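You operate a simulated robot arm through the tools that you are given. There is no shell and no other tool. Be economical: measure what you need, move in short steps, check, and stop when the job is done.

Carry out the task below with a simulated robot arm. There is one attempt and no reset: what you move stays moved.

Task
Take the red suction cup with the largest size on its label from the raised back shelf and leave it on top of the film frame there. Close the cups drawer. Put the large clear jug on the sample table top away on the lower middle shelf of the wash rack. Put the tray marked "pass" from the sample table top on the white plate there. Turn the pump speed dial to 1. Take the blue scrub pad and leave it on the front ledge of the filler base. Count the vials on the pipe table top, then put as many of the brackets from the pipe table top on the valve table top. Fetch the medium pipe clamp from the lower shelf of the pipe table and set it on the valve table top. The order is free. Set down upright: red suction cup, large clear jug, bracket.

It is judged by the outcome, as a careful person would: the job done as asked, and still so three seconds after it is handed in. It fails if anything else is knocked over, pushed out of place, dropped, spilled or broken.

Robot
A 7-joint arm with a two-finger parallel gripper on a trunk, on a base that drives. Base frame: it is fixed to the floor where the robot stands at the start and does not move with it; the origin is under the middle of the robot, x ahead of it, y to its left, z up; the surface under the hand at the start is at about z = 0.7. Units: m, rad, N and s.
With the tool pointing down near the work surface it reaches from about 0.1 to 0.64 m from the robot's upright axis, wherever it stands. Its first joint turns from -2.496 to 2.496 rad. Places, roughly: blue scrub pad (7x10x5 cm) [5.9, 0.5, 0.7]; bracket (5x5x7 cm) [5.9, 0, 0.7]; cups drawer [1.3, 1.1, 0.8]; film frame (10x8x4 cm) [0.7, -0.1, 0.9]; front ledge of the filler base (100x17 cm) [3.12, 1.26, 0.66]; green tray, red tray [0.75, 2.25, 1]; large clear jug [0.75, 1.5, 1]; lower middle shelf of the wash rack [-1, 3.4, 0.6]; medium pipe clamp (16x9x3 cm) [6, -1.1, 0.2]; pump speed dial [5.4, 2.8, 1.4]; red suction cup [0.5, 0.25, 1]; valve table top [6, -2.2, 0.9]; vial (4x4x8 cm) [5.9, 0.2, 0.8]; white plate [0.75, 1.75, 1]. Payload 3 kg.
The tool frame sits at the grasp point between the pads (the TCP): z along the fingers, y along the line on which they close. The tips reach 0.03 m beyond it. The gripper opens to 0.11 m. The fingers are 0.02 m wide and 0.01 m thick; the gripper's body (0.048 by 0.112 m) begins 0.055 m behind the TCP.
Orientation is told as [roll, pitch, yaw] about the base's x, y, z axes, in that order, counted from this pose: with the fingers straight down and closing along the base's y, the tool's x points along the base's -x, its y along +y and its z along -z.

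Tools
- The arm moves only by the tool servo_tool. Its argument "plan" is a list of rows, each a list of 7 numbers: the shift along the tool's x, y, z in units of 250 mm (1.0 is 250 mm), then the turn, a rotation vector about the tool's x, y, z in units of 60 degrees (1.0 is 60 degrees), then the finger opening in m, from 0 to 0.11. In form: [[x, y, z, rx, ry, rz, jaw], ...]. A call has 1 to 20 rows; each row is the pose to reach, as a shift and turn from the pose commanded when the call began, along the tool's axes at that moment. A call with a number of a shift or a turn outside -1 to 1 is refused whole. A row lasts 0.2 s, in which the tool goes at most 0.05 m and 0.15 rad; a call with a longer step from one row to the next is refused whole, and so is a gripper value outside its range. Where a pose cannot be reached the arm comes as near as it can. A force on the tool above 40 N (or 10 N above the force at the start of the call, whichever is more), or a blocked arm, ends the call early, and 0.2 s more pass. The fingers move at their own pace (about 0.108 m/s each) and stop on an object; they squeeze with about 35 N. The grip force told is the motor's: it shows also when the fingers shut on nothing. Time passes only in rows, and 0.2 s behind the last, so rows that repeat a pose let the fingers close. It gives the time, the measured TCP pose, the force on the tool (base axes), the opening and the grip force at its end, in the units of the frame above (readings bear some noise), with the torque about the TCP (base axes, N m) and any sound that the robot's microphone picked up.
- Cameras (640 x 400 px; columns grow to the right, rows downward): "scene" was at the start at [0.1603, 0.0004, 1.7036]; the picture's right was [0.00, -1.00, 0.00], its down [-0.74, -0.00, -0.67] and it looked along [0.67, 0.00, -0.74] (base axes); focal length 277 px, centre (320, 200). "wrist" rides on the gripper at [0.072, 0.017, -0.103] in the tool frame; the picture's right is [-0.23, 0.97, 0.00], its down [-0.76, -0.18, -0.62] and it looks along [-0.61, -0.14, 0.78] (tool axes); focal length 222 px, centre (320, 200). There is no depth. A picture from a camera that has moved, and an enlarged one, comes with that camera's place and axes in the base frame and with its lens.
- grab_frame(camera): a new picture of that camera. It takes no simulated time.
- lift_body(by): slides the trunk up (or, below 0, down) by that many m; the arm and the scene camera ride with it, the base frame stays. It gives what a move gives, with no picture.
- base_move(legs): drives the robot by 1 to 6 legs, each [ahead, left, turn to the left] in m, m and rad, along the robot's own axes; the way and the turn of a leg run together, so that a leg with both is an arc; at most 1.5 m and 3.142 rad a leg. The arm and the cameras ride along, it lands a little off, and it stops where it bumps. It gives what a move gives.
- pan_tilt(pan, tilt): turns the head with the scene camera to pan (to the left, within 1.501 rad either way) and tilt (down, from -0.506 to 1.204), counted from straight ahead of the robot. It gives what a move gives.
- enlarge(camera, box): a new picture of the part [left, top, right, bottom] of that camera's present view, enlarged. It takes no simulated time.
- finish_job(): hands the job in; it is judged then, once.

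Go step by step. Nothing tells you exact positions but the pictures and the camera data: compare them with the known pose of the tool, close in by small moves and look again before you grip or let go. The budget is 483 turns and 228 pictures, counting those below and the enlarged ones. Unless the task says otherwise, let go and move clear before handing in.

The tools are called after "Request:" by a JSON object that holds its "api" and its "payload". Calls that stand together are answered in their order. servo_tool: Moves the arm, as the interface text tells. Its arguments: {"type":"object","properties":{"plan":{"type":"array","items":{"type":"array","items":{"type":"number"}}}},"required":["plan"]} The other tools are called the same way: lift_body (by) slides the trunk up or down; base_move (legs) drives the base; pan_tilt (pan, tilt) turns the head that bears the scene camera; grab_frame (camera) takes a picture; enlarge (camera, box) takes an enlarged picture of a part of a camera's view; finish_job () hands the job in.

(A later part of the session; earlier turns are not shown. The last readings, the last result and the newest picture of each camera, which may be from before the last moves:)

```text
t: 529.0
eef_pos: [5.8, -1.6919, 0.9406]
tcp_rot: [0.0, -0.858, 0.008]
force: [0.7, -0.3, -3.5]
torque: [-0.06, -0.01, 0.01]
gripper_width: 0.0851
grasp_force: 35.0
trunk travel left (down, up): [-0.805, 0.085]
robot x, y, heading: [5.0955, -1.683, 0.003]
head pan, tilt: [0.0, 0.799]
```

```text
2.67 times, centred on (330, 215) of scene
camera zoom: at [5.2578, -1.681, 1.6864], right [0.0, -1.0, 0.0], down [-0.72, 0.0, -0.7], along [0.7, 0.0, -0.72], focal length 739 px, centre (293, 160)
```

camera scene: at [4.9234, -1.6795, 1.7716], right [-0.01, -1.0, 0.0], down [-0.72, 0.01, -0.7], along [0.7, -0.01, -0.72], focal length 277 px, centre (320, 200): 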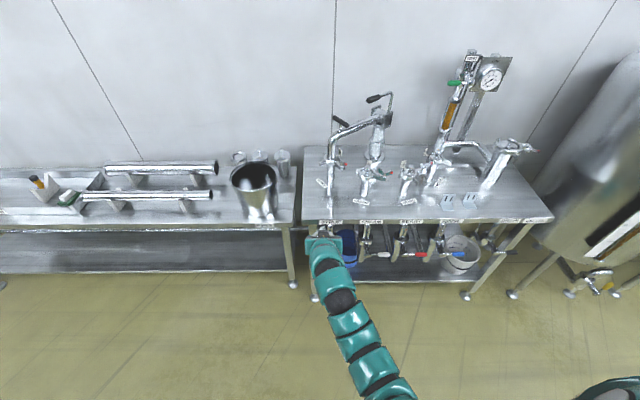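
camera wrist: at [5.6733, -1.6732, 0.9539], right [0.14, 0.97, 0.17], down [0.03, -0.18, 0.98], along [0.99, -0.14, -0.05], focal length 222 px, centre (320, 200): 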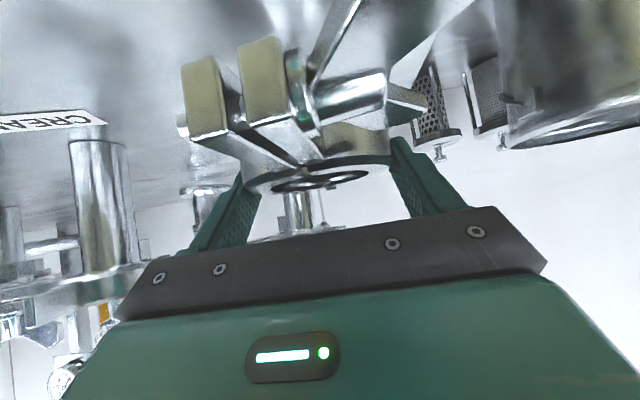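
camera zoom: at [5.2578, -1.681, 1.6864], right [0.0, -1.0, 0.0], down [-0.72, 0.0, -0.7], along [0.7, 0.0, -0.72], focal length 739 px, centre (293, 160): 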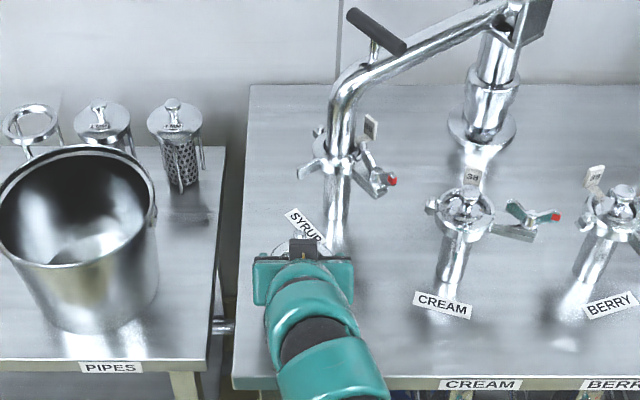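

Clear of the valves. Lowering toward contact.

Request:
{"api": "servo_tool", "payload": {"plan": [[0.04, 0, 0.035, 0, 0, 0, 0.06], [0.08, 0, 0.07, 0, 0, 0, 0.06], [0.105, 0, 0.092, 0, 0, 0, 0.06]]}}

Request:
{"api": "servo_tool", "payload": {"plan": [[0.009, 0, 0.008, 0, 0, 0, 0.06], [0.018, 0, 0.016, 0, 0, 0, 0.06]]}}

Request:
{"api": "servo_tool", "payload": {"plan": [[0.007, 0, 0.006, 0, 0, 0, 0.06], [0.012, 0, 0.0105, 0, 0, 0, 0.06]]}}

```text
t: 529.8
eef_pos: [5.7994, -1.6928, 0.9059]
tcp_rot: [-0.004, -0.857, 0.007]
force: [0.0, 0.0, -2.7]
torque: [-0.02, -0.01, -0.01]
gripper_width: 0.0851
grasp_force: 34.6
trunk travel left (down, up): [-0.805, 0.085]
robot x, y, heading: [5.0959, -1.6827, 0.005]
head pan, tilt: [0.0, 0.799]
```

```text
t: 530.4
eef_pos: [5.7999, -1.6917, 0.8994]
tcp_rot: [-0.001, -0.86, 0.006]
force: [-0.7, -0.4, -3.1]
torque: [-0.03, -0.05, 0.03]
gripper_width: 0.085
grasp_force: 35.2
trunk travel left (down, up): [-0.805, 0.085]
robot x, y, heading: [5.0973, -1.6797, -0.005]
head pan, tilt: [0.0, 0.799]
```

```text
t: 531.0
eef_pos: [5.7999, -1.691, 0.8963]
tcp_rot: [-0.002, -0.861, 0.007]
force: [0.6, 0.3, -2.7]
torque: [0.02, -0.01, 0.02]
gripper_width: 0.0852
grasp_force: 34.8
trunk travel left (down, up): [-0.805, 0.085]
robot x, y, heading: [5.0942, -1.6847, 0.002]
head pan, tilt: [0.0, 0.799]
```

Request:
{"api": "servo_tool", "payload": {"plan": [[0.007, 0, 0.006, 0, 0, 0, 0.06], [0.012, 0, 0.0105, 0, 0, 0, 0.06]]}}

Request:
{"api": "servo_tool", "payload": {"plan": [[0.007, 0, 0.006, 0, 0, 0, 0.06], [0.012, 0, 0.0105, 0, 0, 0, 0.06]]}}

```text
t: 531.6
eef_pos: [5.8014, -1.6904, 0.8914]
tcp_rot: [-0.002, -0.859, 0.007]
force: [-0.2, -0.4, -3.0]
torque: [-0.03, 0.0, 0.0]
gripper_width: 0.085
grasp_force: 34.6
trunk travel left (down, up): [-0.805, 0.085]
robot x, y, heading: [5.0955, -1.6829, 0.003]
head pan, tilt: [0.0, 0.799]
```

```text
t: 532.2
eef_pos: [5.7993, -1.6901, 0.8894]
tcp_rot: [-0.004, -0.86, 0.008]
force: [1.0, -0.1, -2.5]
torque: [-0.02, -0.06, 0.0]
gripper_width: 0.085
grasp_force: 34.7
trunk travel left (down, up): [-0.805, 0.085]
robot x, y, heading: [5.0908, -1.6804, -0.001]
head pan, tilt: [0.0, 0.799]
```

Request:
{"api": "servo_tool", "payload": {"plan": [[0.007, 0, 0.006, 0, 0, 0, 0.06], [0.014, 0, 0.012, 0, 0, 0, 0.06], [0.02, 0, 0.0175, 0, 0, 0, 0.06]]}}

Request:
{"api": "grab_frame", "payload": {"camera": "wrist"}}

```text
t: 533.0
eef_pos: [5.8006, -1.6909, 0.8874]
tcp_rot: [0.001, -0.869, 0.007]
force: [5.9, 0.3, 27.1]
torque: [-0.46, 0.18, -0.13]
gripper_width: 0.0847
grasp_force: 35.0
trunk travel left (down, up): [-0.805, 0.085]
robot x, y, heading: [5.0946, -1.6828, 0.001]
head pan, tilt: [0.0, 0.799]
```

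```text
74 pictures are left
camera wrist: at [5.6731, -1.6732, 0.8993], right [0.14, 0.97, 0.17], down [0.02, -0.18, 0.98], along [0.99, -0.13, -0.04], focal length 222 px, centre (320, 200)
```

wrist: 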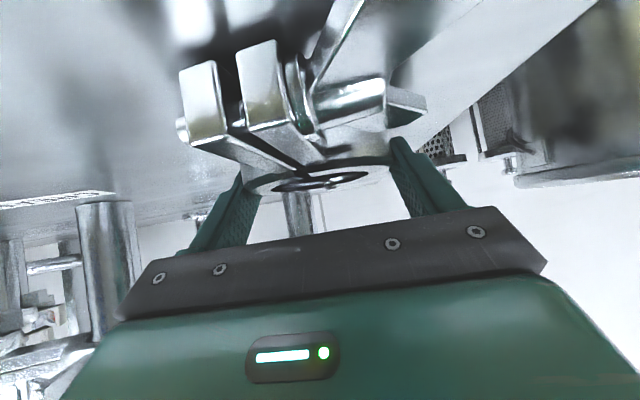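

Contact. I'll ease off, open and retreat along the tool axis.

Request:
{"api": "servo_tool", "payload": {"plan": [[-0.008, 0, -0.007, 0, 0, 0, 0.06], [-0.008, 0, -0.007, 0, 0, 0, 0.09], [-0.008, 0, -0.007, 0, 0, 0, 0.104], [-0.008, 0, -0.05, 0, 0, 0, 0.104], [-0.008, 0, -0.2, 0, 0, 0, 0.104], [-0.008, 0, -0.38, 0, 0, 0, 0.104]]}}

Request:
{"api": "base_move", "payload": {"legs": [[-0.3, 0, 0]]}}

Request:
{"api": "enlarge", "payload": {"camera": "scene", "box": [260, 120, 520, 280]}}

```text
t: 534.4
eef_pos: [5.7266, -1.6906, 0.9436]
tcp_rot: [-0.002, -0.856, 0.006]
force: [0.1, -0.2, 0.2]
torque: [0.01, 0.0, 0.01]
gripper_width: 0.104
grasp_force: 0.0
trunk travel left (down, up): [-0.805, 0.085]
robot x, y, heading: [5.0953, -1.6808, 0.004]
head pan, tilt: [0.0, 0.799]
```

```text
t: 536.4
eef_pos: [5.4316, -1.6908, 0.9444]
tcp_rot: [0.0, -0.859, 0.008]
force: [-0.2, -0.8, 0.1]
torque: [0.01, -0.01, 0.01]
gripper_width: 0.1037
grasp_force: 0.0
trunk travel left (down, up): [-0.805, 0.085]
robot x, y, heading: [4.7966, -1.6821, 0.008]
head pan, tilt: [0.0, 0.799]
```

```text
2.46 times, centred on (390, 200) of scene
camera zoom: at [4.9594, -1.6817, 1.6867], right [0.0, -1.0, 0.0], down [-0.72, 0.0, -0.7], along [0.7, 0.0, -0.72], focal length 682 px, centre (148, 200)
```

zoom: 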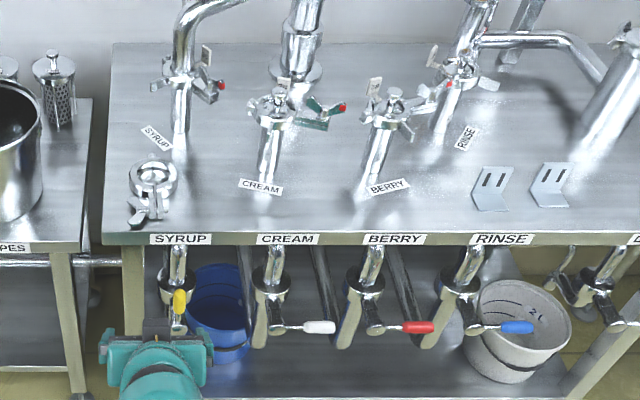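

The clamp and both brackets are in place on the valve table. Next is the pump speed dial: I turn north and drive up the aisle.

Request:
{"api": "lift_body", "payload": {"by": 0.085}}

Request:
{"api": "base_move", "payload": {"legs": [[0, 0, 1.565], [1.3, 0.1, 0], [1.3, 0.05, 0], [1.0, 0, 0]]}}

Request:
{"api": "pan_tilt", "payload": {"pan": -0.45, "tilt": 0.3}}

Request:
{"api": "grab_frame", "payload": {"camera": "scene"}}

```text
t: 537.6
eef_pos: [5.433, -1.6906, 1.0288]
tcp_rot: [-0.003, -0.86, 0.007]
force: [0.3, -0.4, 0.0]
torque: [-0.03, -0.01, -0.05]
gripper_width: 0.1038
grasp_force: 0.0
trunk travel left (down, up): [-0.89, 0.0]
robot x, y, heading: [4.7973, -1.6824, -0.002]
head pan, tilt: [0.0, 0.799]
```

```text
t: 559.0
eef_pos: [4.7071, 2.6029, 1.0301]
tcp_rot: [-0.002, -0.858, 1.573]
force: [-0.1, 0.4, 0.4]
torque: [-0.02, 0.0, 0.0]
gripper_width: 0.1039
grasp_force: 0.2
trunk travel left (down, up): [-0.89, 0.0]
robot x, y, heading: [4.6978, 1.9652, 1.564]
head pan, tilt: [0.0, 0.799]
```

```text
t: 560.0
eef_pos: [4.7069, 2.6017, 1.0296]
tcp_rot: [-0.003, -0.859, 1.57]
force: [-0.5, 0.4, 0.4]
torque: [0.01, 0.03, 0.0]
gripper_width: 0.104
grasp_force: 0.1
trunk travel left (down, up): [-0.89, 0.0]
robot x, y, heading: [4.6971, 1.9668, 1.569]
head pan, tilt: [-0.45, 0.3]
```

```text
72 pictures are left
camera scene: at [4.737, 2.1317, 1.8158], right [0.9, -0.44, 0.0], down [-0.13, -0.27, -0.95], along [0.42, 0.86, -0.3], focal length 277 px, centre (320, 200)
```

scene: 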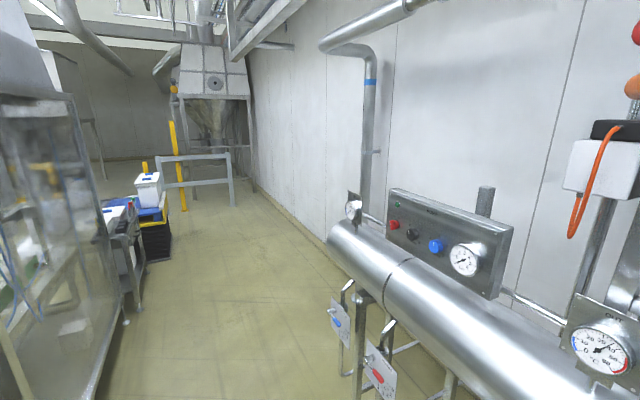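

I see the panel with red, black and blue knobs and a gauge. Zooming in.

Request:
{"api": "enlarge", "payload": {"camera": "scene", "box": [370, 170, 530, 310]}}

```text
2.86 times, centred on (450, 240) of scene
camera zoom: at [4.737, 2.1317, 1.8158], right [0.9, -0.44, 0.0], down [-0.13, -0.27, -0.95], along [0.42, 0.86, -0.3], focal length 792 px, centre (-51, 86)
```

zoom: 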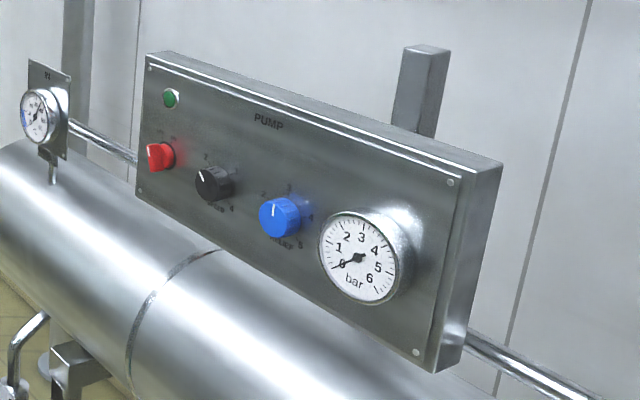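

The black and blue knobs both have scales; I need a frontal view to read the labels. First I raise the hand and level the tool here in the free aisle.

Request:
{"api": "servo_tool", "payload": {"plan": [[-0.125, 0, -0.11, 0, -0.1, 0, 0.07], [-0.25, 0, -0.22, 0, -0.2, 0, 0.07], [-0.375, 0, -0.33, 0, -0.3, 0, 0.07], [-0.5, 0, -0.44, 0, -0.4, 0, 0.07], [-0.625, 0, -0.55, 0, -0.5, 0, 0.07], [-0.753, 0, -0.66, 0, -0.6, 0, 0.07], [-0.753, 0, -0.66, 0, -0.68, 0, 0.07], [-0.753, 0, -0.66, 0, -0.68, 0, 0.07]]}}

```text
t: 561.8
eef_pos: [4.706, 2.5974, 1.2817]
tcp_rot: [-2.267, -1.569, -2.448]
force: [0.0, 0.3, -0.3]
torque: [-0.01, 0.01, 0.0]
gripper_width: 0.0698
grasp_force: 0.0
trunk travel left (down, up): [-0.89, 0.0]
robot x, y, heading: [4.6958, 1.9659, 1.568]
head pan, tilt: [-0.45, 0.3]
```

Tool is level. I'll raise another 14 cm, then move to face the panel.

Request:
{"api": "servo_tool", "payload": {"plan": [[-0.18, 0, 0, 0, 0, 0, 0.07], [-0.36, 0, 0, 0, 0, 0, 0.07], [-0.56, 0, 0, 0, 0, 0, 0.07], [-0.56, 0, 0, 0, 0, 0, 0.07]]}}

Request:
{"api": "base_move", "payload": {"legs": [[0, 0.15, 0], [0.78, 0, 0], [0, 0, -1.568]]}}

Request:
{"api": "pan_tilt", "payload": {"pan": 0.0, "tilt": 0.4}}

Request:
{"api": "grab_frame", "payload": {"camera": "scene"}}

Request:
{"api": "grab_frame", "payload": {"camera": "wrist"}}

```text
t: 562.8
eef_pos: [4.7057, 2.5983, 1.3699]
tcp_rot: [-2.973, -1.57, -1.74]
force: [-0.6, 0.9, -0.4]
torque: [0.03, 0.03, 0.0]
gripper_width: 0.0698
grasp_force: 0.1
out of reach, approached as far as the arm can: row 2, 3, 4
trunk travel left (down, up): [-0.89, 0.0]
robot x, y, heading: [4.6941, 1.9652, 1.568]
head pan, tilt: [-0.45, 0.3]
```

```text
t: 571.6
eef_pos: [5.1817, 2.7381, 1.3684]
tcp_rot: [-2.655, -1.569, 2.671]
force: [0.0, 0.4, 0.0]
torque: [0.0, -0.01, 0.02]
gripper_width: 0.0701
grasp_force: 0.2
trunk travel left (down, up): [-0.89, 0.0]
robot x, y, heading: [4.5537, 2.7373, 0.013]
head pan, tilt: [-0.45, 0.3]
```

```text
t: 572.5
eef_pos: [5.182, 2.738, 1.3691]
tcp_rot: [-2.682, -1.57, 2.696]
force: [0.4, 0.1, -0.5]
torque: [-0.01, 0.01, 0.04]
gripper_width: 0.0699
grasp_force: 0.1
trunk travel left (down, up): [-0.89, 0.0]
robot x, y, heading: [4.5498, 2.743, 0.01]
head pan, tilt: [0.0, 0.4]
```

```text
70 pictures are left
camera scene: at [4.725, 2.7415, 1.8067], right [0.01, -1.0, 0.0], down [-0.39, 0.0, -0.92], along [0.92, 0.01, -0.39], focal length 277 px, centre (320, 200)
```

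scene: 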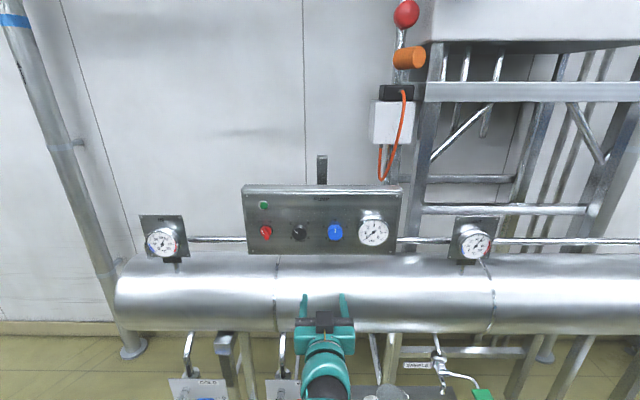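

```text
69 pictures are left
camera wrist: at [5.0782, 2.7556, 1.2967], right [-0.02, 0.97, 0.23], down [-0.62, -0.19, 0.76], along [0.78, -0.13, 0.61], focal length 222 px, centre (320, 200)
```

wrist: 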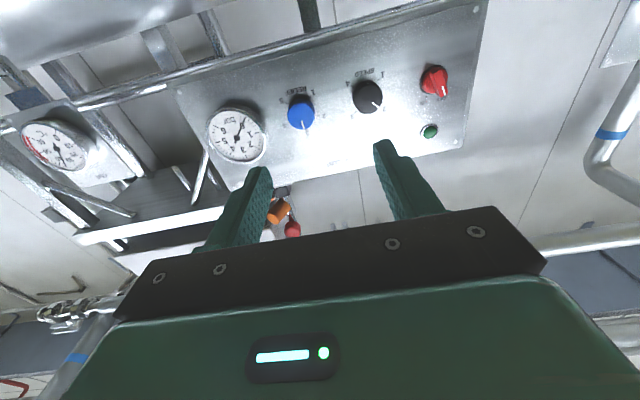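

I'll enlarge the knob area in both views to read labels and scale positions.

Request:
{"api": "enlarge", "payload": {"camera": "scene", "box": [240, 185, 400, 255]}}

Request:
{"api": "enlarge", "payload": {"camera": "wrist", "box": [260, 40, 460, 165]}}

```text
4.00 times, centred on (320, 220) of scene
camera zoom: at [4.725, 2.7415, 1.8067], right [0.01, -1.0, 0.0], down [-0.39, 0.0, -0.92], along [0.92, 0.01, -0.39], focal length 1108 px, centre (320, 120)
```

zoom: 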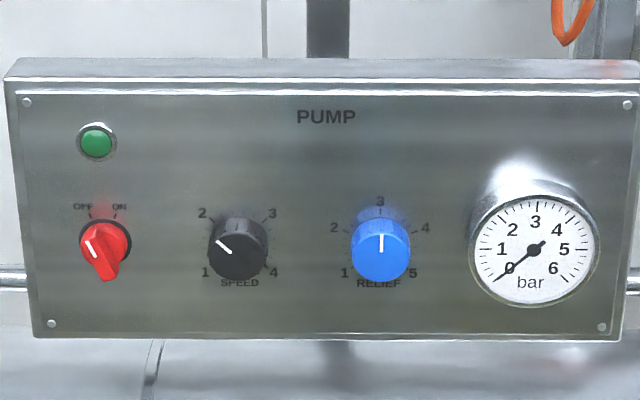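

```text
3.20 times, centred on (360, 102) of wrist
camera zoom: at [5.0782, 2.7556, 1.2967], right [-0.02, 0.97, 0.23], down [-0.62, -0.19, 0.76], along [0.78, -0.13, 0.61], focal length 711 px, centre (192, 512)
```

zoom: 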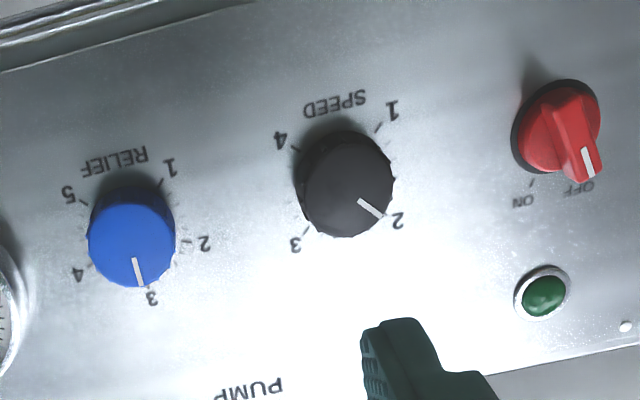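

The black knob is SPEED, now at 2; 1 is 90° counterclockwise. Its face is at about (5.433, 2.81, 1.403). I'll move in front of it, pre-rotating the jaw 45° clockwise.

Request:
{"api": "servo_tool", "payload": {"plan": [[-0.03, 0.05, 0.12, 0, 0, 0.12, 0.07], [-0.06, 0.1, 0.24, 0, 0, 0.25, 0.07], [-0.09, 0.15, 0.36, 0, 0, 0.37, 0.07], [-0.12, 0.2, 0.48, 0, 0, 0.5, 0.07], [-0.136, 0.25, 0.6, 0, 0, 0.62, 0.07], [-0.136, 0.288, 0.7, 0, 0, 0.75, 0.07], [-0.136, 0.288, 0.7, 0, 0, 0.75, 0.07]]}}

Request:
{"api": "grab_frame", "payload": {"camera": "wrist"}}

Request:
{"api": "enlarge", "payload": {"camera": "scene", "box": [220, 185, 420, 335]}}

```text
t: 574.1
eef_pos: [5.3545, 2.8128, 1.4009]
tcp_rot: [1.575, -0.786, -1.558]
force: [0.3, -0.5, 0.1]
torque: [0.0, -0.01, 0.0]
gripper_width: 0.0697
grasp_force: 0.0
trunk travel left (down, up): [-0.89, 0.0]
robot x, y, heading: [4.5519, 2.7413, 0.012]
head pan, tilt: [0.0, 0.4]
```

```text
66 pictures are left
camera wrist: at [5.2495, 2.8757, 1.3625], right [-0.01, 0.53, 0.85], down [-0.61, -0.67, 0.41], along [0.79, -0.52, 0.33], focal length 222 px, centre (320, 200)
```

wrist: 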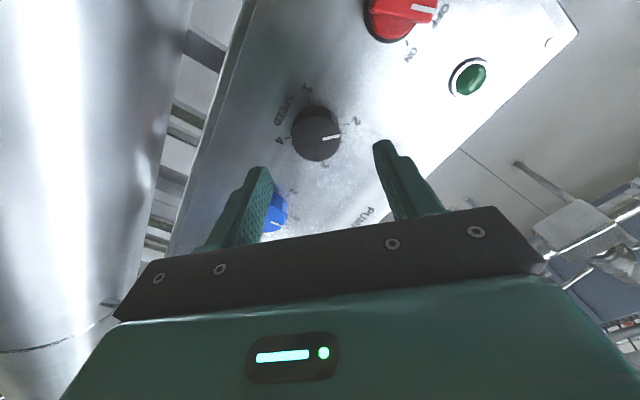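

```text
2.67 times, centred on (320, 260) of scene
camera zoom: at [4.7242, 2.7417, 1.8068], right [0.01, -1.0, 0.0], down [-0.39, 0.0, -0.92], along [0.92, 0.01, -0.39], focal length 739 px, centre (320, 40)
```

zoom: 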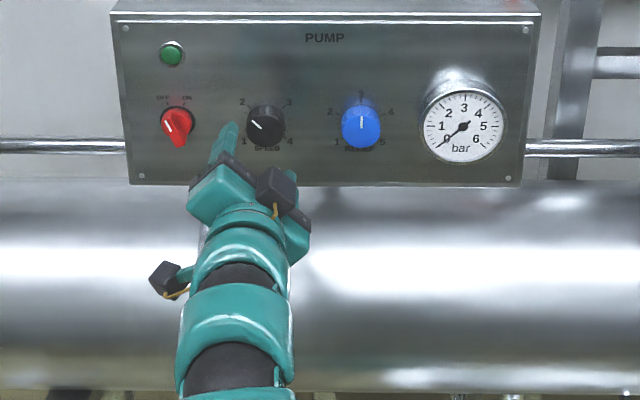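

Aligned with the knob axis. I'll advance 6.5 cm so the fingers surround the knob.

Request:
{"api": "servo_tool", "payload": {"plan": [[0, 0, 0.1, 0, 0, 0, 0.07], [0, 0, 0.2, 0, 0, 0, 0.07], [0, 0, 0.255, 0, 0, 0, 0.07]]}}

Request:
{"api": "grab_frame", "payload": {"camera": "wrist"}}

```text
t: 575.0
eef_pos: [5.4181, 2.8142, 1.4036]
tcp_rot: [1.574, -0.787, -1.558]
force: [-8.2, -1.0, -0.2]
torque: [-0.03, 0.2, -0.35]
gripper_width: 0.0699
grasp_force: 0.0
trunk travel left (down, up): [-0.89, 0.0]
robot x, y, heading: [4.5494, 2.7405, 0.015]
head pan, tilt: [0.0, 0.4]
```

```text
64 pictures are left
camera wrist: at [5.3135, 2.878, 1.3644], right [-0.01, 0.53, 0.85], down [-0.61, -0.67, 0.41], along [0.79, -0.52, 0.33], focal length 222 px, centre (320, 200)
```

wrist: 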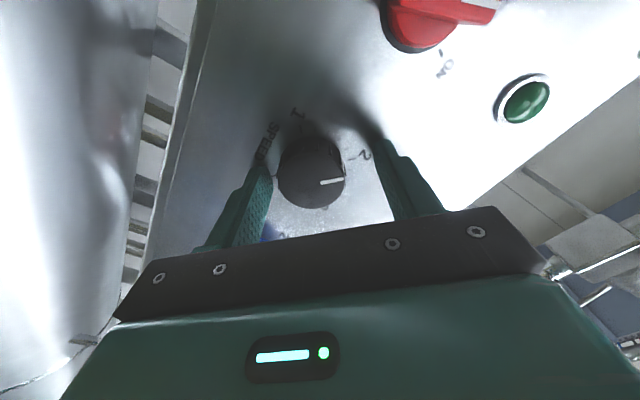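

The tips touch the panel lightly. I'll back off 4 mm, centre a bit and close on the knob.

Request:
{"api": "servo_tool", "payload": {"plan": [[0, -0.01, -0.016, 0, 0, 0, 0.07], [0, -0.014, -0.016, 0, 0, 0, 0.05], [0, -0.014, -0.016, 0, 0, 0, 0.035], [0, -0.014, -0.016, 0, 0, 0, 0.03], [0, -0.014, -0.016, 0, 0, 0, 0.03]]}}

Request:
{"api": "grab_frame", "payload": {"camera": "wrist"}}

```text
t: 576.1
eef_pos: [5.4138, 2.8107, 1.3979]
tcp_rot: [1.57, -0.785, -1.555]
force: [-6.3, -5.5, -9.1]
torque: [0.02, 0.07, -0.57]
gripper_width: 0.0429
grasp_force: 45.0
trunk travel left (down, up): [-0.89, 0.0]
robot x, y, heading: [4.5519, 2.7392, 0.01]
head pan, tilt: [0.0, 0.4]
```

```text
63 pictures are left
camera wrist: at [5.3095, 2.8744, 1.3601], right [-0.01, 0.53, 0.85], down [-0.61, -0.67, 0.41], along [0.79, -0.52, 0.33], focal length 222 px, centre (320, 200)
```

wrist: 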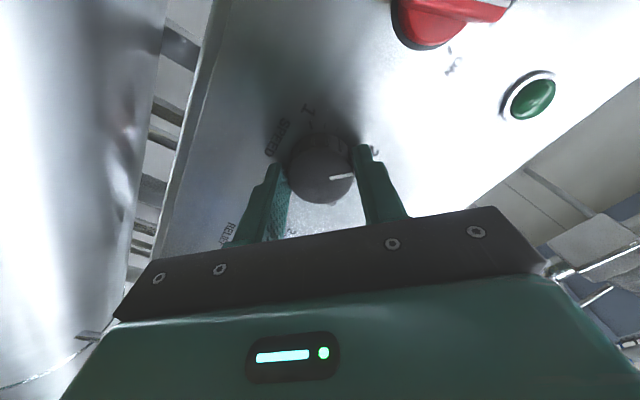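

The knob is held. I'll relieve the side load by shifting 3 mm and turn counterclockwise in steps.

Request:
{"api": "servo_tool", "payload": {"plan": [[0, -0.012, 0, 0, 0, 0, 0.03], [0, -0.012, 0, 0, 0, -0.12, 0.03], [0, -0.012, 0, 0, 0, -0.24, 0.03], [0, -0.012, 0, 0, 0, -0.36, 0.03], [0, -0.012, 0, 0, 0, -0.48, 0.03], [0, -0.012, 0, 0, 0, -0.6, 0.03], [0, -0.012, 0, 0, 0, -0.75, 0.03]]}}

Request:
{"api": "grab_frame", "payload": {"camera": "wrist"}}

```text
refused: row 7 steps farther than a row can; nothing moved
```

```text
62 pictures are left
camera wrist: at [5.3095, 2.8744, 1.3601], right [-0.01, 0.53, 0.85], down [-0.61, -0.67, 0.41], along [0.79, -0.52, 0.33], focal length 222 px, centre (320, 200)
```

wrist: 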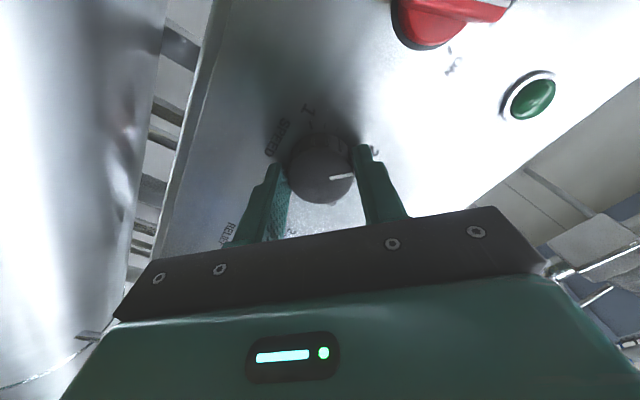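

Request:
{"api": "servo_tool", "payload": {"plan": [[0, -0.012, 0, 0, 0, 0, 0.03], [0, -0.012, 0, 0, 0, -0.12, 0.03], [0, -0.012, 0, 0, 0, -0.24, 0.03], [0, -0.012, 0, 0, 0, -0.36, 0.03], [0, -0.012, 0, 0, 0, -0.48, 0.03], [0, -0.012, 0, 0, 0, -0.6, 0.03], [0, -0.012, 0, 0, 0, -0.7, 0.03]]}}

Request:
{"api": "grab_frame", "payload": {"camera": "wrist"}}

```text
t: 577.8
eef_pos: [5.4153, 2.8092, 1.3976]
tcp_rot: [1.566, -1.519, -1.55]
force: [-24.5, -2.0, -20.7]
torque: [-0.01, 0.64, -0.13]
gripper_width: 0.043
grasp_force: 45.2
trunk travel left (down, up): [-0.89, 0.0]
robot x, y, heading: [4.5509, 2.7437, 0.007]
head pan, tilt: [0.0, 0.4]
```

```text
61 pictures are left
camera wrist: at [5.3102, 2.83, 1.3274], right [-0.02, 0.96, 0.27], down [-0.62, -0.22, 0.75], along [0.78, -0.16, 0.6], focal length 222 px, centre (320, 200)
```

wrist: 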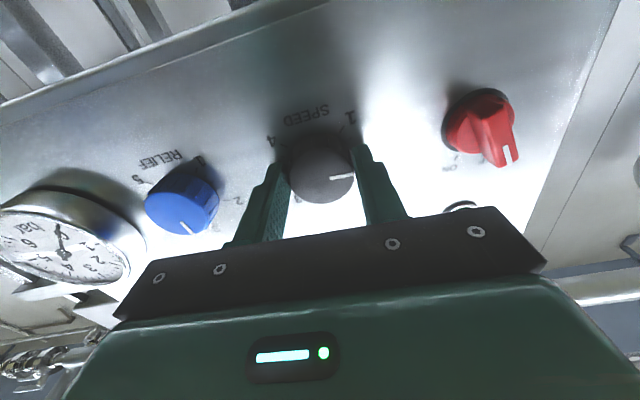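

It turns with the gripper and is halfway. I'll relieve the load slightly and turn the other 45–48°.

Request:
{"api": "servo_tool", "payload": {"plan": [[0.012, 0, -0.008, 0, 0, 0, 0.03], [0.014, 0, -0.008, 0, 0, -0.12, 0.03], [0.014, 0, -0.008, 0, 0, -0.24, 0.03], [0.014, 0, -0.008, 0, 0, -0.36, 0.03], [0.014, 0, -0.008, 0, 0, -0.48, 0.03], [0.014, 0, -0.008, 0, 0, -0.6, 0.03], [0.014, 0, -0.008, 0, 0, -0.72, 0.03], [0.014, 0, -0.008, 0, 0, -0.8, 0.03]]}}

Request:
{"api": "grab_frame", "payload": {"camera": "wrist"}}

Request:
{"api": "enlarge", "payload": {"camera": "scene", "box": [240, 190, 360, 260]}}

```text
t: 579.5
eef_pos: [5.4144, 2.8073, 1.3986]
tcp_rot: [-1.581, -0.784, 1.593]
force: [24.4, -3.8, 33.9]
torque: [0.07, -0.64, -0.14]
gripper_width: 0.0428
grasp_force: 44.8
trunk travel left (down, up): [-0.89, 0.0]
robot x, y, heading: [4.5515, 2.7366, 0.015]
head pan, tilt: [0.0, 0.4]
```

```text
60 pictures are left
camera wrist: at [5.3114, 2.7688, 1.3353], right [-0.01, 0.85, -0.53], down [-0.63, 0.4, 0.66], along [0.77, 0.34, 0.53], focal length 222 px, centre (320, 200)
```

wrist: 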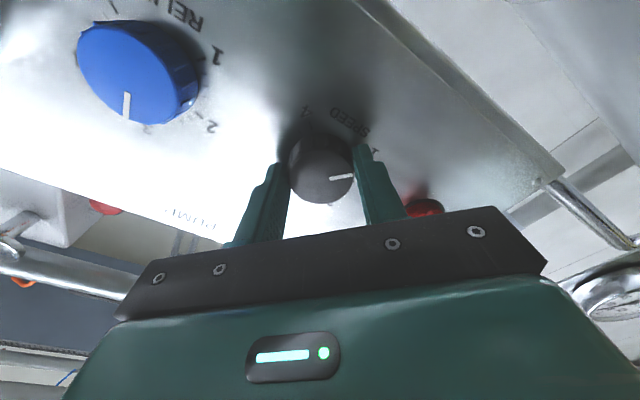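

```text
5.33 times, centred on (300, 225) of scene
camera zoom: at [4.7254, 2.74, 1.807], right [0.01, -1.0, 0.0], down [-0.39, 0.0, -0.92], along [0.92, 0.01, -0.39], focal length 1478 px, centre (427, 67)
```

zoom: 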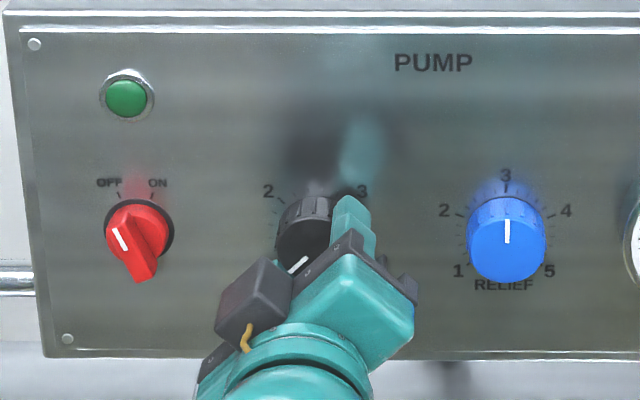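

The pointer now aims at 1. I'll release, retreat straight back and verify.

Request:
{"api": "servo_tool", "payload": {"plan": [[0, 0, 0, 0, 0, 0, 0.05], [0, 0, 0, 0, 0, 0, 0.07], [0, 0, -0.04, 0, 0, 0, 0.07], [0, 0, -0.16, 0, 0, 0, 0.07], [0, 0, -0.32, 0, 0, 0, 0.07], [0, 0, -0.48, 0, 0, 0, 0.07]]}}

Request:
{"api": "enlarge", "payload": {"camera": "scene", "box": [240, 190, 360, 260]}}

Request:
{"api": "enlarge", "payload": {"camera": "wrist", "box": [240, 40, 440, 180]}}

```text
t: 581.0
eef_pos: [5.295, 2.8115, 1.3944]
tcp_rot: [-1.575, -0.786, 1.59]
force: [-0.2, 0.3, 0.0]
torque: [0.0, -0.01, 0.0]
gripper_width: 0.0702
grasp_force: 0.1
trunk travel left (down, up): [-0.89, 0.0]
robot x, y, heading: [4.5536, 2.7404, 0.018]
head pan, tilt: [0.0, 0.4]
```

```text
5.33 times, centred on (300, 225) of scene
camera zoom: at [4.7241, 2.7413, 1.8068], right [0.01, -1.0, 0.0], down [-0.39, 0.0, -0.92], along [0.92, 0.01, -0.39], focal length 1478 px, centre (427, 67)
```

zoom: 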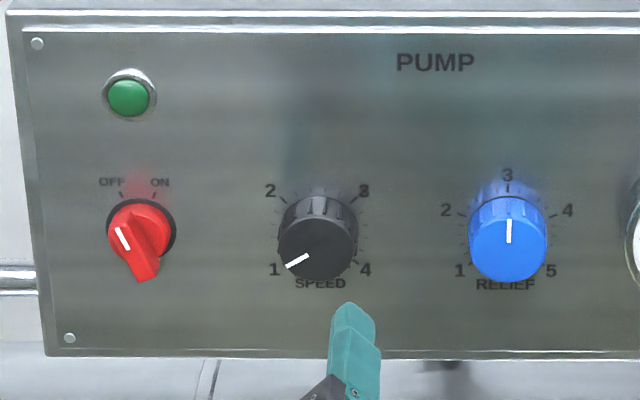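

```text
2.86 times, centred on (340, 110) of wrist
camera zoom: at [5.1923, 2.7717, 1.3319], right [-0.01, 0.85, -0.53], down [-0.63, 0.4, 0.66], along [0.78, 0.34, 0.53], focal length 635 px, centre (263, 457)
```

zoom: 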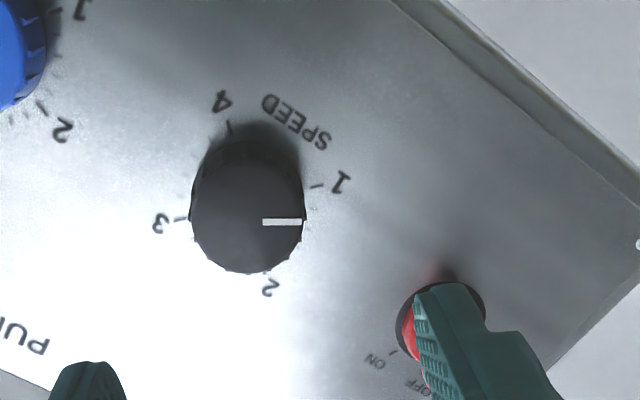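

The pointer is about 12° short of the 1 mark. I'll grip again and turn a bit further counterclockwise.

Request:
{"api": "servo_tool", "payload": {"plan": [[-0.016, -0.016, 0.16, 0, 0, 0, 0.07], [-0.016, -0.016, 0.32, 0, 0, 0, 0.07], [-0.016, -0.016, 0.42, 0, 0, 0, 0.07], [-0.016, -0.016, 0.472, 0, 0, 0, 0.07], [-0.016, -0.016, 0.472, 0, 0, 0, 0.05], [-0.016, -0.016, 0.472, 0, 0, 0, 0.03], [-0.016, -0.016, 0.472, 0, 0, 0, 0.03]]}}

Request:
{"api": "servo_tool", "payload": {"plan": [[0, 0, 0, 0, 0, -0.1, 0.03], [0, 0, 0, 0, 0, -0.2, 0.03], [0, 0, 0, 0, 0, -0.26, 0.03], [0, 0, 0, 0, 0, -0.26, 0.03]]}}

Request:
{"api": "enlarge", "payload": {"camera": "wrist", "box": [220, 80, 420, 220]}}

```text
t: 582.5
eef_pos: [5.4143, 2.81, 1.4004]
tcp_rot: [-1.575, -0.785, 1.588]
force: [7.5, -2.8, 9.5]
torque: [-0.01, 0.13, -0.5]
gripper_width: 0.0424
grasp_force: 45.0
trunk travel left (down, up): [-0.89, 0.0]
robot x, y, heading: [4.5518, 2.7425, 0.014]
head pan, tilt: [0.0, 0.4]
```

```text
t: 583.5
eef_pos: [5.4127, 2.8095, 1.3996]
tcp_rot: [-1.571, -0.513, 1.586]
force: [18.7, -3.2, 17.2]
torque: [0.84, -0.43, 0.1]
gripper_width: 0.0426
grasp_force: 44.7
trunk travel left (down, up): [-0.89, 0.0]
robot x, y, heading: [4.5515, 2.7398, 0.013]
head pan, tilt: [0.0, 0.4]
```

```text
2.86 times, centred on (320, 150) of wrist
camera zoom: at [5.31, 2.7552, 1.3507], right [-0.01, 0.68, -0.74], down [-0.63, 0.57, 0.53], along [0.77, 0.47, 0.42], focal length 635 px, centre (320, 343)
```

zoom: 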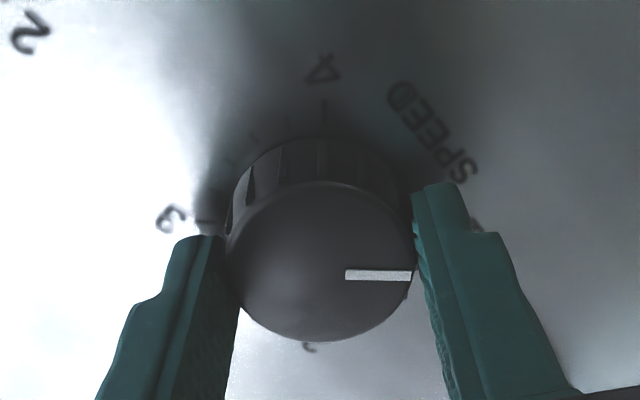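

The torque rose, which suggests the end stop. Release, back off and check.

Request:
{"api": "servo_tool", "payload": {"plan": [[0, 0, 0, 0, 0, 0, 0.05], [0, 0, 0, 0, 0, 0, 0.07], [0, 0, -0.04, 0, 0, 0, 0.07], [0, 0, -0.16, 0, 0, 0, 0.07], [0, 0, -0.32, 0, 0, 0, 0.07], [0, 0, -0.48, 0, 0, 0, 0.07]]}}

Request:
{"api": "enlarge", "payload": {"camera": "scene", "box": [240, 190, 360, 260]}}

Request:
{"api": "enlarge", "payload": {"camera": "wrist", "box": [240, 40, 440, 180]}}

```text
t: 585.0
eef_pos: [5.2916, 2.8056, 1.4016]
tcp_rot: [-1.572, -0.511, 1.588]
force: [-0.3, -0.6, -0.1]
torque: [0.02, -0.03, 0.05]
gripper_width: 0.0701
grasp_force: 0.0
trunk travel left (down, up): [-0.89, 0.0]
robot x, y, heading: [4.5517, 2.7414, 0.011]
head pan, tilt: [0.0, 0.4]
```

```text
5.33 times, centred on (300, 225) of scene
camera zoom: at [4.7237, 2.7411, 1.8068], right [0.01, -1.0, 0.0], down [-0.39, 0.0, -0.92], along [0.92, 0.01, -0.39], focal length 1478 px, centre (427, 67)
```

zoom: 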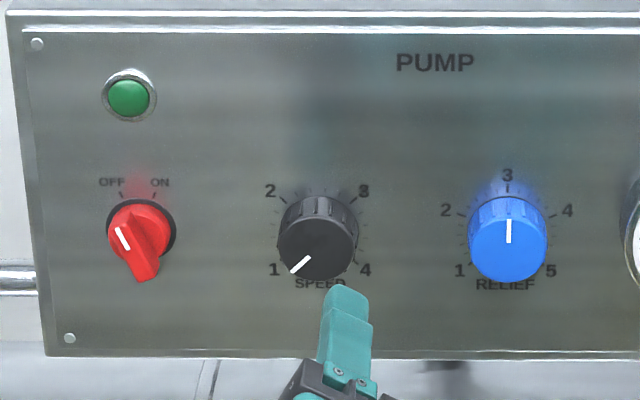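

```text
2.86 times, centred on (340, 110) of wrist
camera zoom: at [5.1883, 2.7505, 1.3514], right [-0.01, 0.67, -0.74], down [-0.63, 0.57, 0.53], along [0.77, 0.47, 0.42], focal length 635 px, centre (263, 457)
```

zoom: 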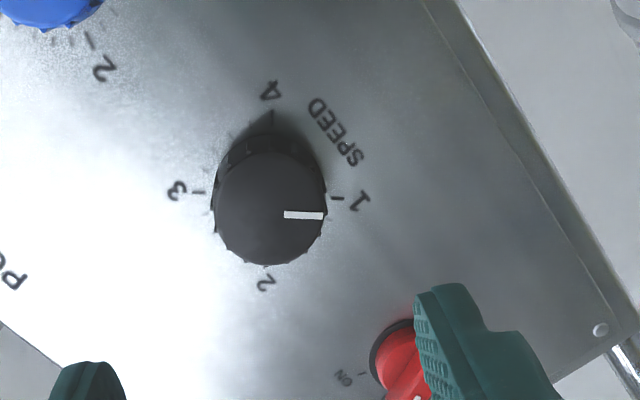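

The SPEED pointer is now exactly on 1. Next is the blue scrub pad: I turn north, reverse south along the aisle and put the tool down.

Request:
{"api": "base_move", "payload": {"legs": [[0, 0, 1.555], [-1.2, -0.1, 0], [-1.4, -0.1, 0], [-0.5, 0, 0]]}}

Request:
{"api": "servo_tool", "payload": {"plan": [[0, 0, 0, 0, 0, 0.13, 0.06], [0, 0, 0, 0, 0, 0.26, 0.06], [0, 0, 0, 0, 0, 0.39, 0.06], [0, 0, 0, 0, 0, 0.52, 0.06], [0, 0, 0, 0, 0, 0.65, 0.06], [0, 0, 0, 0, 0, 0.78, 0.06], [0, 0, 0, 0, 0, 0.91, 0.06], [0, 0, 0, 0, 0, 1.0, 0.06]]}}

```text
t: 603.9
eef_pos: [4.6016, 0.3762, 1.4016]
tcp_rot: [-1.572, -0.511, 3.115]
force: [0.5, -1.0, 0.1]
torque: [0.04, 0.0, 0.02]
gripper_width: 0.0701
grasp_force: 0.1
trunk travel left (down, up): [-0.89, 0.0]
robot x, y, heading: [4.634, -0.3631, 1.531]
head pan, tilt: [0.0, 0.4]
```

```text
t: 605.7
eef_pos: [4.6029, 0.3761, 1.4006]
tcp_rot: [-1.818, -1.559, -2.921]
force: [-0.3, 0.1, -0.7]
torque: [-0.02, 0.03, -0.02]
gripper_width: 0.0599
grasp_force: 0.0
trunk travel left (down, up): [-0.89, 0.0]
robot x, y, heading: [4.6344, -0.3676, 1.535]
head pan, tilt: [0.0, 0.4]
```

Now I lower the hand and swing the tool down.

Request:
{"api": "servo_tool", "payload": {"plan": [[0.15, 0, -0.04, 0, 0.0, 0, 0.06], [0.3, 0, -0.08, 0, 0.1, 0, 0.06], [0.45, 0, -0.12, 0, 0.2, 0, 0.06], [0.6, 0, -0.16, 0, 0.3, 0, 0.06], [0.75, 0, -0.2, 0, 0.4, 0, 0.06], [0.9, 0, -0.24, 0, 0.5, 0, 0.06], [1.0, 0, -0.28, 0, 0.6, 0, 0.06], [1.0, 0, -0.28, 0, 0.7, 0, 0.06]]}}

Request:
{"api": "servo_tool", "payload": {"plan": [[0.1, 0, 0.12, 0, 0.0, 0, 0.06], [0.2, 0, 0.24, 0, 0, 0, 0.06], [0.3, 0, 0.36, 0, 0.1, 0, 0.06], [0.4, 0, 0.48, 0, 0.2, 0, 0.06], [0.48, 0, 0.58, 0, 0.3, 0, 0.06], [0.5, 0, 0.6, 0, 0.42, 0, 0.06], [0.5, 0, 0.6, 0, 0.54, 0, 0.06], [0.5, 0, 0.6, 0, 0.66, 0, 0.06], [0.5, 0, 0.6, 0, 0.78, 0, 0.06]]}}

```text
t: 607.5
eef_pos: [4.6012, 0.3091, 1.1508]
tcp_rot: [-0.017, -0.838, 1.555]
force: [-0.5, 0.1, 0.4]
torque: [-0.01, -0.02, -0.03]
gripper_width: 0.0602
grasp_force: 0.0
trunk travel left (down, up): [-0.89, 0.0]
robot x, y, heading: [4.6341, -0.3674, 1.539]
head pan, tilt: [0.0, 0.4]
```

```text
t: 609.5
eef_pos: [4.6059, 0.3366, 0.9551]
tcp_rot: [-0.012, -0.021, 1.543]
force: [-0.7, -0.5, -0.2]
torque: [0.02, 0.05, 0.03]
gripper_width: 0.0602
grasp_force: 0.0
trunk travel left (down, up): [-0.89, 0.0]
robot x, y, heading: [4.6335, -0.364, 1.534]
head pan, tilt: [0.0, 0.4]
```

Tool down again. I'll retract a little, face the table and approach the pad.

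Request:
{"api": "servo_tool", "payload": {"plan": [[0.16, 0, 0, 0, 0, 0, 0.09], [0.32, 0, 0, 0, 0, 0, 0.1], [0.48, 0, 0, 0, -0.02, 0, 0.1]]}}

Request:
{"api": "base_move", "payload": {"legs": [[0, 0, -1.535], [0.35, 0.785, 0], [0.2, 0, 0]]}}

Request:
{"api": "pan_tilt", "payload": {"pan": 0.0, "tilt": 0.85}}

Request:
{"api": "grab_frame", "payload": {"camera": "wrist"}}

Request:
{"api": "grab_frame", "payload": {"camera": "scene"}}

```text
t: 610.3
eef_pos: [4.6035, 0.2128, 0.9556]
tcp_rot: [-0.01, -0.046, 1.541]
force: [-0.1, 0.9, -0.1]
torque: [0.02, -0.04, 0.01]
gripper_width: 0.1001
grasp_force: 0.0
trunk travel left (down, up): [-0.89, 0.0]
robot x, y, heading: [4.6322, -0.3655, 1.537]
head pan, tilt: [0.0, 0.4]
```

```text
t: 619.8
eef_pos: [5.7494, 0.5146, 0.9529]
tcp_rot: [-0.013, -0.042, 0.04]
force: [0.1, -0.6, -0.6]
torque: [0.0, -0.01, -0.01]
gripper_width: 0.0998
grasp_force: 0.0
trunk travel left (down, up): [-0.89, 0.0]
robot x, y, heading: [5.1724, 0.4427, 0.033]
head pan, tilt: [0.0, 0.4]
```

```text
t: 620.7
eef_pos: [5.7495, 0.5137, 0.9556]
tcp_rot: [-0.012, -0.043, 0.04]
force: [0.9, -0.4, 0.1]
torque: [-0.03, 0.0, 0.01]
gripper_width: 0.0998
grasp_force: 0.1
trunk travel left (down, up): [-0.89, 0.0]
robot x, y, heading: [5.1668, 0.4394, 0.036]
head pan, tilt: [0.0, 0.85]
```

```text
53 pictures are left
camera wrist: at [5.6707, 0.5306, 1.055], right [0.19, 0.98, 0.0], down [0.74, -0.14, 0.66], along [0.65, -0.13, -0.75], focal length 222 px, centre (320, 200)
```

wrist: 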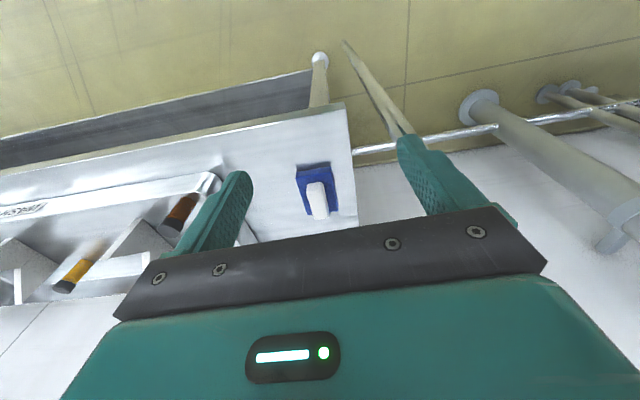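

```text
52 pictures are left
camera scene: at [5.3306, 0.4486, 1.7676], right [0.03, -1.0, 0.0], down [-0.75, -0.03, -0.66], along [0.66, 0.02, -0.75], focal length 277 px, centre (320, 200)
```

scene: 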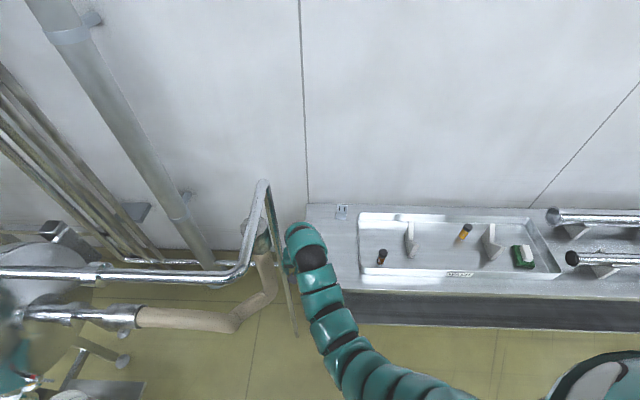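

A vertical rail post stands at about (5.82, 0.60), close to my left finger. I'll shift right first, straighten, then look again.

Request:
{"api": "base_move", "payload": {"legs": [[-0.02, -0.045, 0], [0, 0, -0.03]]}}

Request:
{"api": "base_move", "payload": {"legs": [[0.19, 0, 0]]}}

Request:
{"api": "grab_frame", "payload": {"camera": "wrist"}}

```text
t: 622.0
eef_pos: [5.7331, 0.4491, 0.9543]
tcp_rot: [-0.009, -0.045, 0.005]
force: [0.2, -0.5, -0.4]
torque: [0.02, 0.02, -0.01]
gripper_width: 0.1001
grasp_force: 0.2
trunk travel left (down, up): [-0.89, 0.0]
robot x, y, heading: [5.1522, 0.3951, 0.003]
head pan, tilt: [0.0, 0.85]
```

```text
t: 623.6
eef_pos: [5.9217, 0.4491, 0.9536]
tcp_rot: [-0.011, -0.042, 0.005]
force: [1.2, 0.0, -0.6]
torque: [0.02, 0.02, 0.0]
gripper_width: 0.1002
grasp_force: 0.1
trunk travel left (down, up): [-0.89, 0.0]
robot x, y, heading: [5.3402, 0.3967, 0.002]
head pan, tilt: [0.0, 0.85]
```

```text
51 pictures are left
camera wrist: at [5.844, 0.4686, 1.0547], right [0.22, 0.98, 0.0], down [0.74, -0.17, 0.66], along [0.64, -0.15, -0.75], focal length 222 px, centre (320, 200)
```

wrist: 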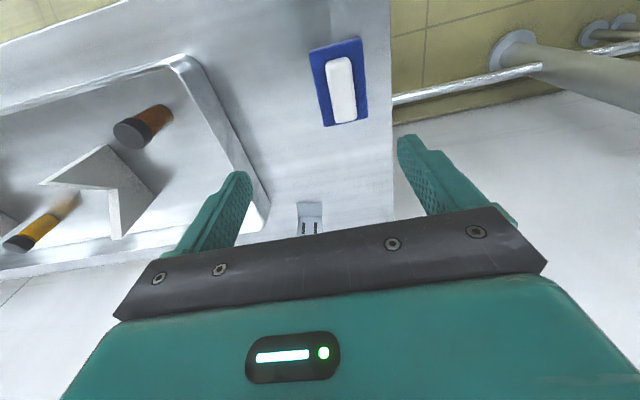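

The pad is centred at (5.928, 0.478) and aligned with the axes. I'll descend over it.

Request:
{"api": "servo_tool", "payload": {"plan": [[-0.012, 0.06, 0.1, 0, 0.02, 0, 0.1], [-0.024, 0.114, 0.25, 0, 0.04, 0, 0.1], [-0.024, 0.114, 0.4, 0, 0.04, 0, 0.1], [-0.024, 0.114, 0.55, 0, 0.04, 0, 0.1], [-0.024, 0.114, 0.6, 0, 0.04, 0, 0.1]]}}

Request:
{"api": "grab_frame", "payload": {"camera": "wrist"}}

```text
t: 624.8
eef_pos: [5.9333, 0.4736, 0.803]
tcp_rot: [-0.012, 0.0, 0.005]
force: [0.2, -0.2, 0.6]
torque: [-0.02, 0.02, -0.02]
gripper_width: 0.1
grasp_force: 0.1
trunk travel left (down, up): [-0.89, 0.0]
robot x, y, heading: [5.3403, 0.3956, 0.002]
head pan, tilt: [0.0, 0.85]
```

```text
50 pictures are left
camera wrist: at [5.8599, 0.4926, 0.9079], right [0.22, 0.97, -0.01], down [0.76, -0.17, 0.63], along [0.61, -0.15, -0.78], focal length 222 px, centre (320, 200)
```

wrist: 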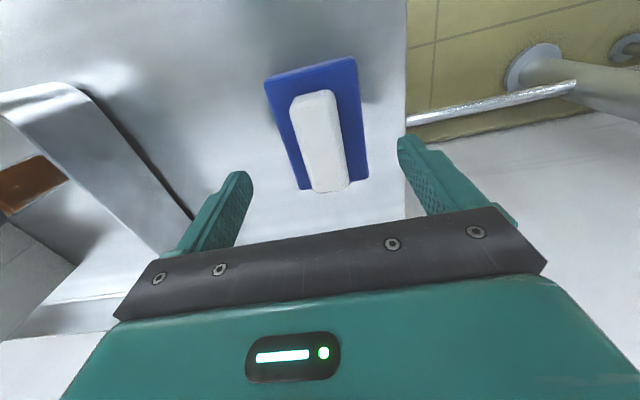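

Centred. Descend and close.

Request:
{"api": "servo_tool", "payload": {"plan": [[0, 0.012, 0.12, 0, 0, 0, 0.1], [0, 0.012, 0.205, 0, 0, 0, 0.1], [0, 0.012, 0.205, 0, 0, 0, 0.075], [0, 0.012, 0.205, 0, 0, 0, 0.05], [0, 0.012, 0.205, 0, 0, 0, 0.04], [0, 0.012, 0.205, 0, 0, 0, 0.04]]}}

Request:
{"api": "servo_tool", "payload": {"plan": [[0, 0, -0.16, 0, 0, 0, 0.04], [0, 0, -0.36, 0, 0, 0, 0.04], [0, 0, -0.56, 0, 0, 0, 0.04], [0, 0, -0.76, 0, 0, 0, 0.04], [0, 0, -0.84, 0, 0, 0, 0.04]]}}

Request:
{"api": "grab_frame", "payload": {"camera": "wrist"}}

```text
t: 626.2
eef_pos: [5.9195, 0.474, 0.7721]
tcp_rot: [-0.007, -0.01, 0.005]
force: [9.2, 7.6, 32.7]
torque: [0.77, -0.14, -0.07]
gripper_width: 0.043
grasp_force: 2.8
out of reach, approached as far as the arm can: row 1, 2, 3, 4, 5, 6
trunk travel left (down, up): [-0.89, 0.0]
robot x, y, heading: [5.3428, 0.3976, 0.001]
head pan, tilt: [0.0, 0.85]
```

```text
t: 626.4
eef_pos: [5.9122, 0.4698, 0.7717]
tcp_rot: [-0.019, 0.012, 0.007]
force: [-3.6, 2.0, 15.9]
torque: [0.45, 0.05, 0.0]
gripper_width: 0.0406
grasp_force: 0.3
trunk travel left (down, up): [-0.89, 0.0]
robot x, y, heading: [5.343, 0.3947, 0.002]
head pan, tilt: [0.0, 0.85]
stopped in row 1: the force on the tool passed its limit at 91 N (the readings are from after the stop); the commanded pose is now the measured one
```

```text
49 pictures are left
camera wrist: at [5.84, 0.4892, 0.8769], right [0.22, 0.98, -0.02], down [0.77, -0.16, 0.62], along [0.6, -0.15, -0.79], focal length 222 px, centre (320, 200)
```

wrist: 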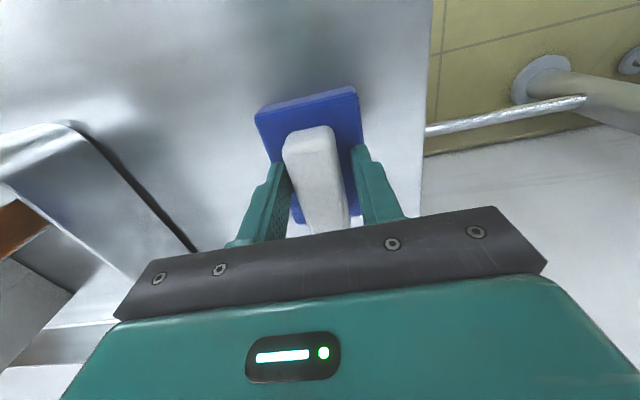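

The arm couldn't reach lower, and the fingers ended up around the white handle block. I'll ease up slightly and grip that handle.

Request:
{"api": "servo_tool", "payload": {"plan": [[0, 0, -0.012, 0, 0, 0, 0.042], [0, 0, -0.012, 0, 0, 0, 0.02], [0, 0, -0.012, 0, 0, 0, 0.0], [0, 0, -0.012, 0, 0, 0, 0.0]]}}

Request:
{"api": "servo_tool", "payload": {"plan": [[0, 0, -0.05, 0, 0, 0, 0.0], [0, 0, -0.1, 0, 0, 0, 0.0], [0, 0, -0.1, 0, 0, 0, 0.0]]}}

Request:
{"api": "grab_frame", "payload": {"camera": "wrist"}}

```text
t: 627.4
eef_pos: [5.912, 0.4677, 0.7741]
tcp_rot: [-0.021, 0.013, 0.007]
force: [-1.1, -1.0, 0.3]
torque: [0.01, -0.01, -0.02]
gripper_width: 0.0291
grasp_force: 34.9
trunk travel left (down, up): [-0.89, 0.0]
robot x, y, heading: [5.3408, 0.4012, 0.004]
head pan, tilt: [0.0, 0.85]
```

```text
t: 628.2
eef_pos: [5.913, 0.4678, 0.7982]
tcp_rot: [-0.019, 0.013, 0.006]
force: [1.2, 0.0, -0.7]
torque: [0.01, 0.0, -0.02]
gripper_width: 0.0291
grasp_force: 35.4
trunk travel left (down, up): [-0.89, 0.0]
robot x, y, heading: [5.343, 0.3983, 0.002]
head pan, tilt: [0.0, 0.85]
```

```text
48 pictures are left
camera wrist: at [5.841, 0.4886, 0.9036], right [0.22, 0.98, -0.02], down [0.77, -0.16, 0.62], along [0.6, -0.15, -0.79], focal length 222 px, centre (320, 200)
```

wrist: 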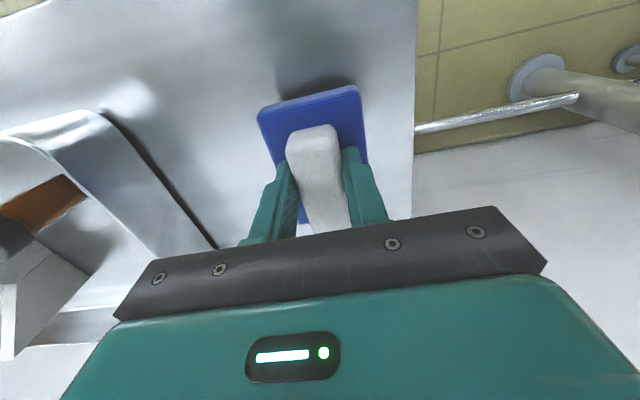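

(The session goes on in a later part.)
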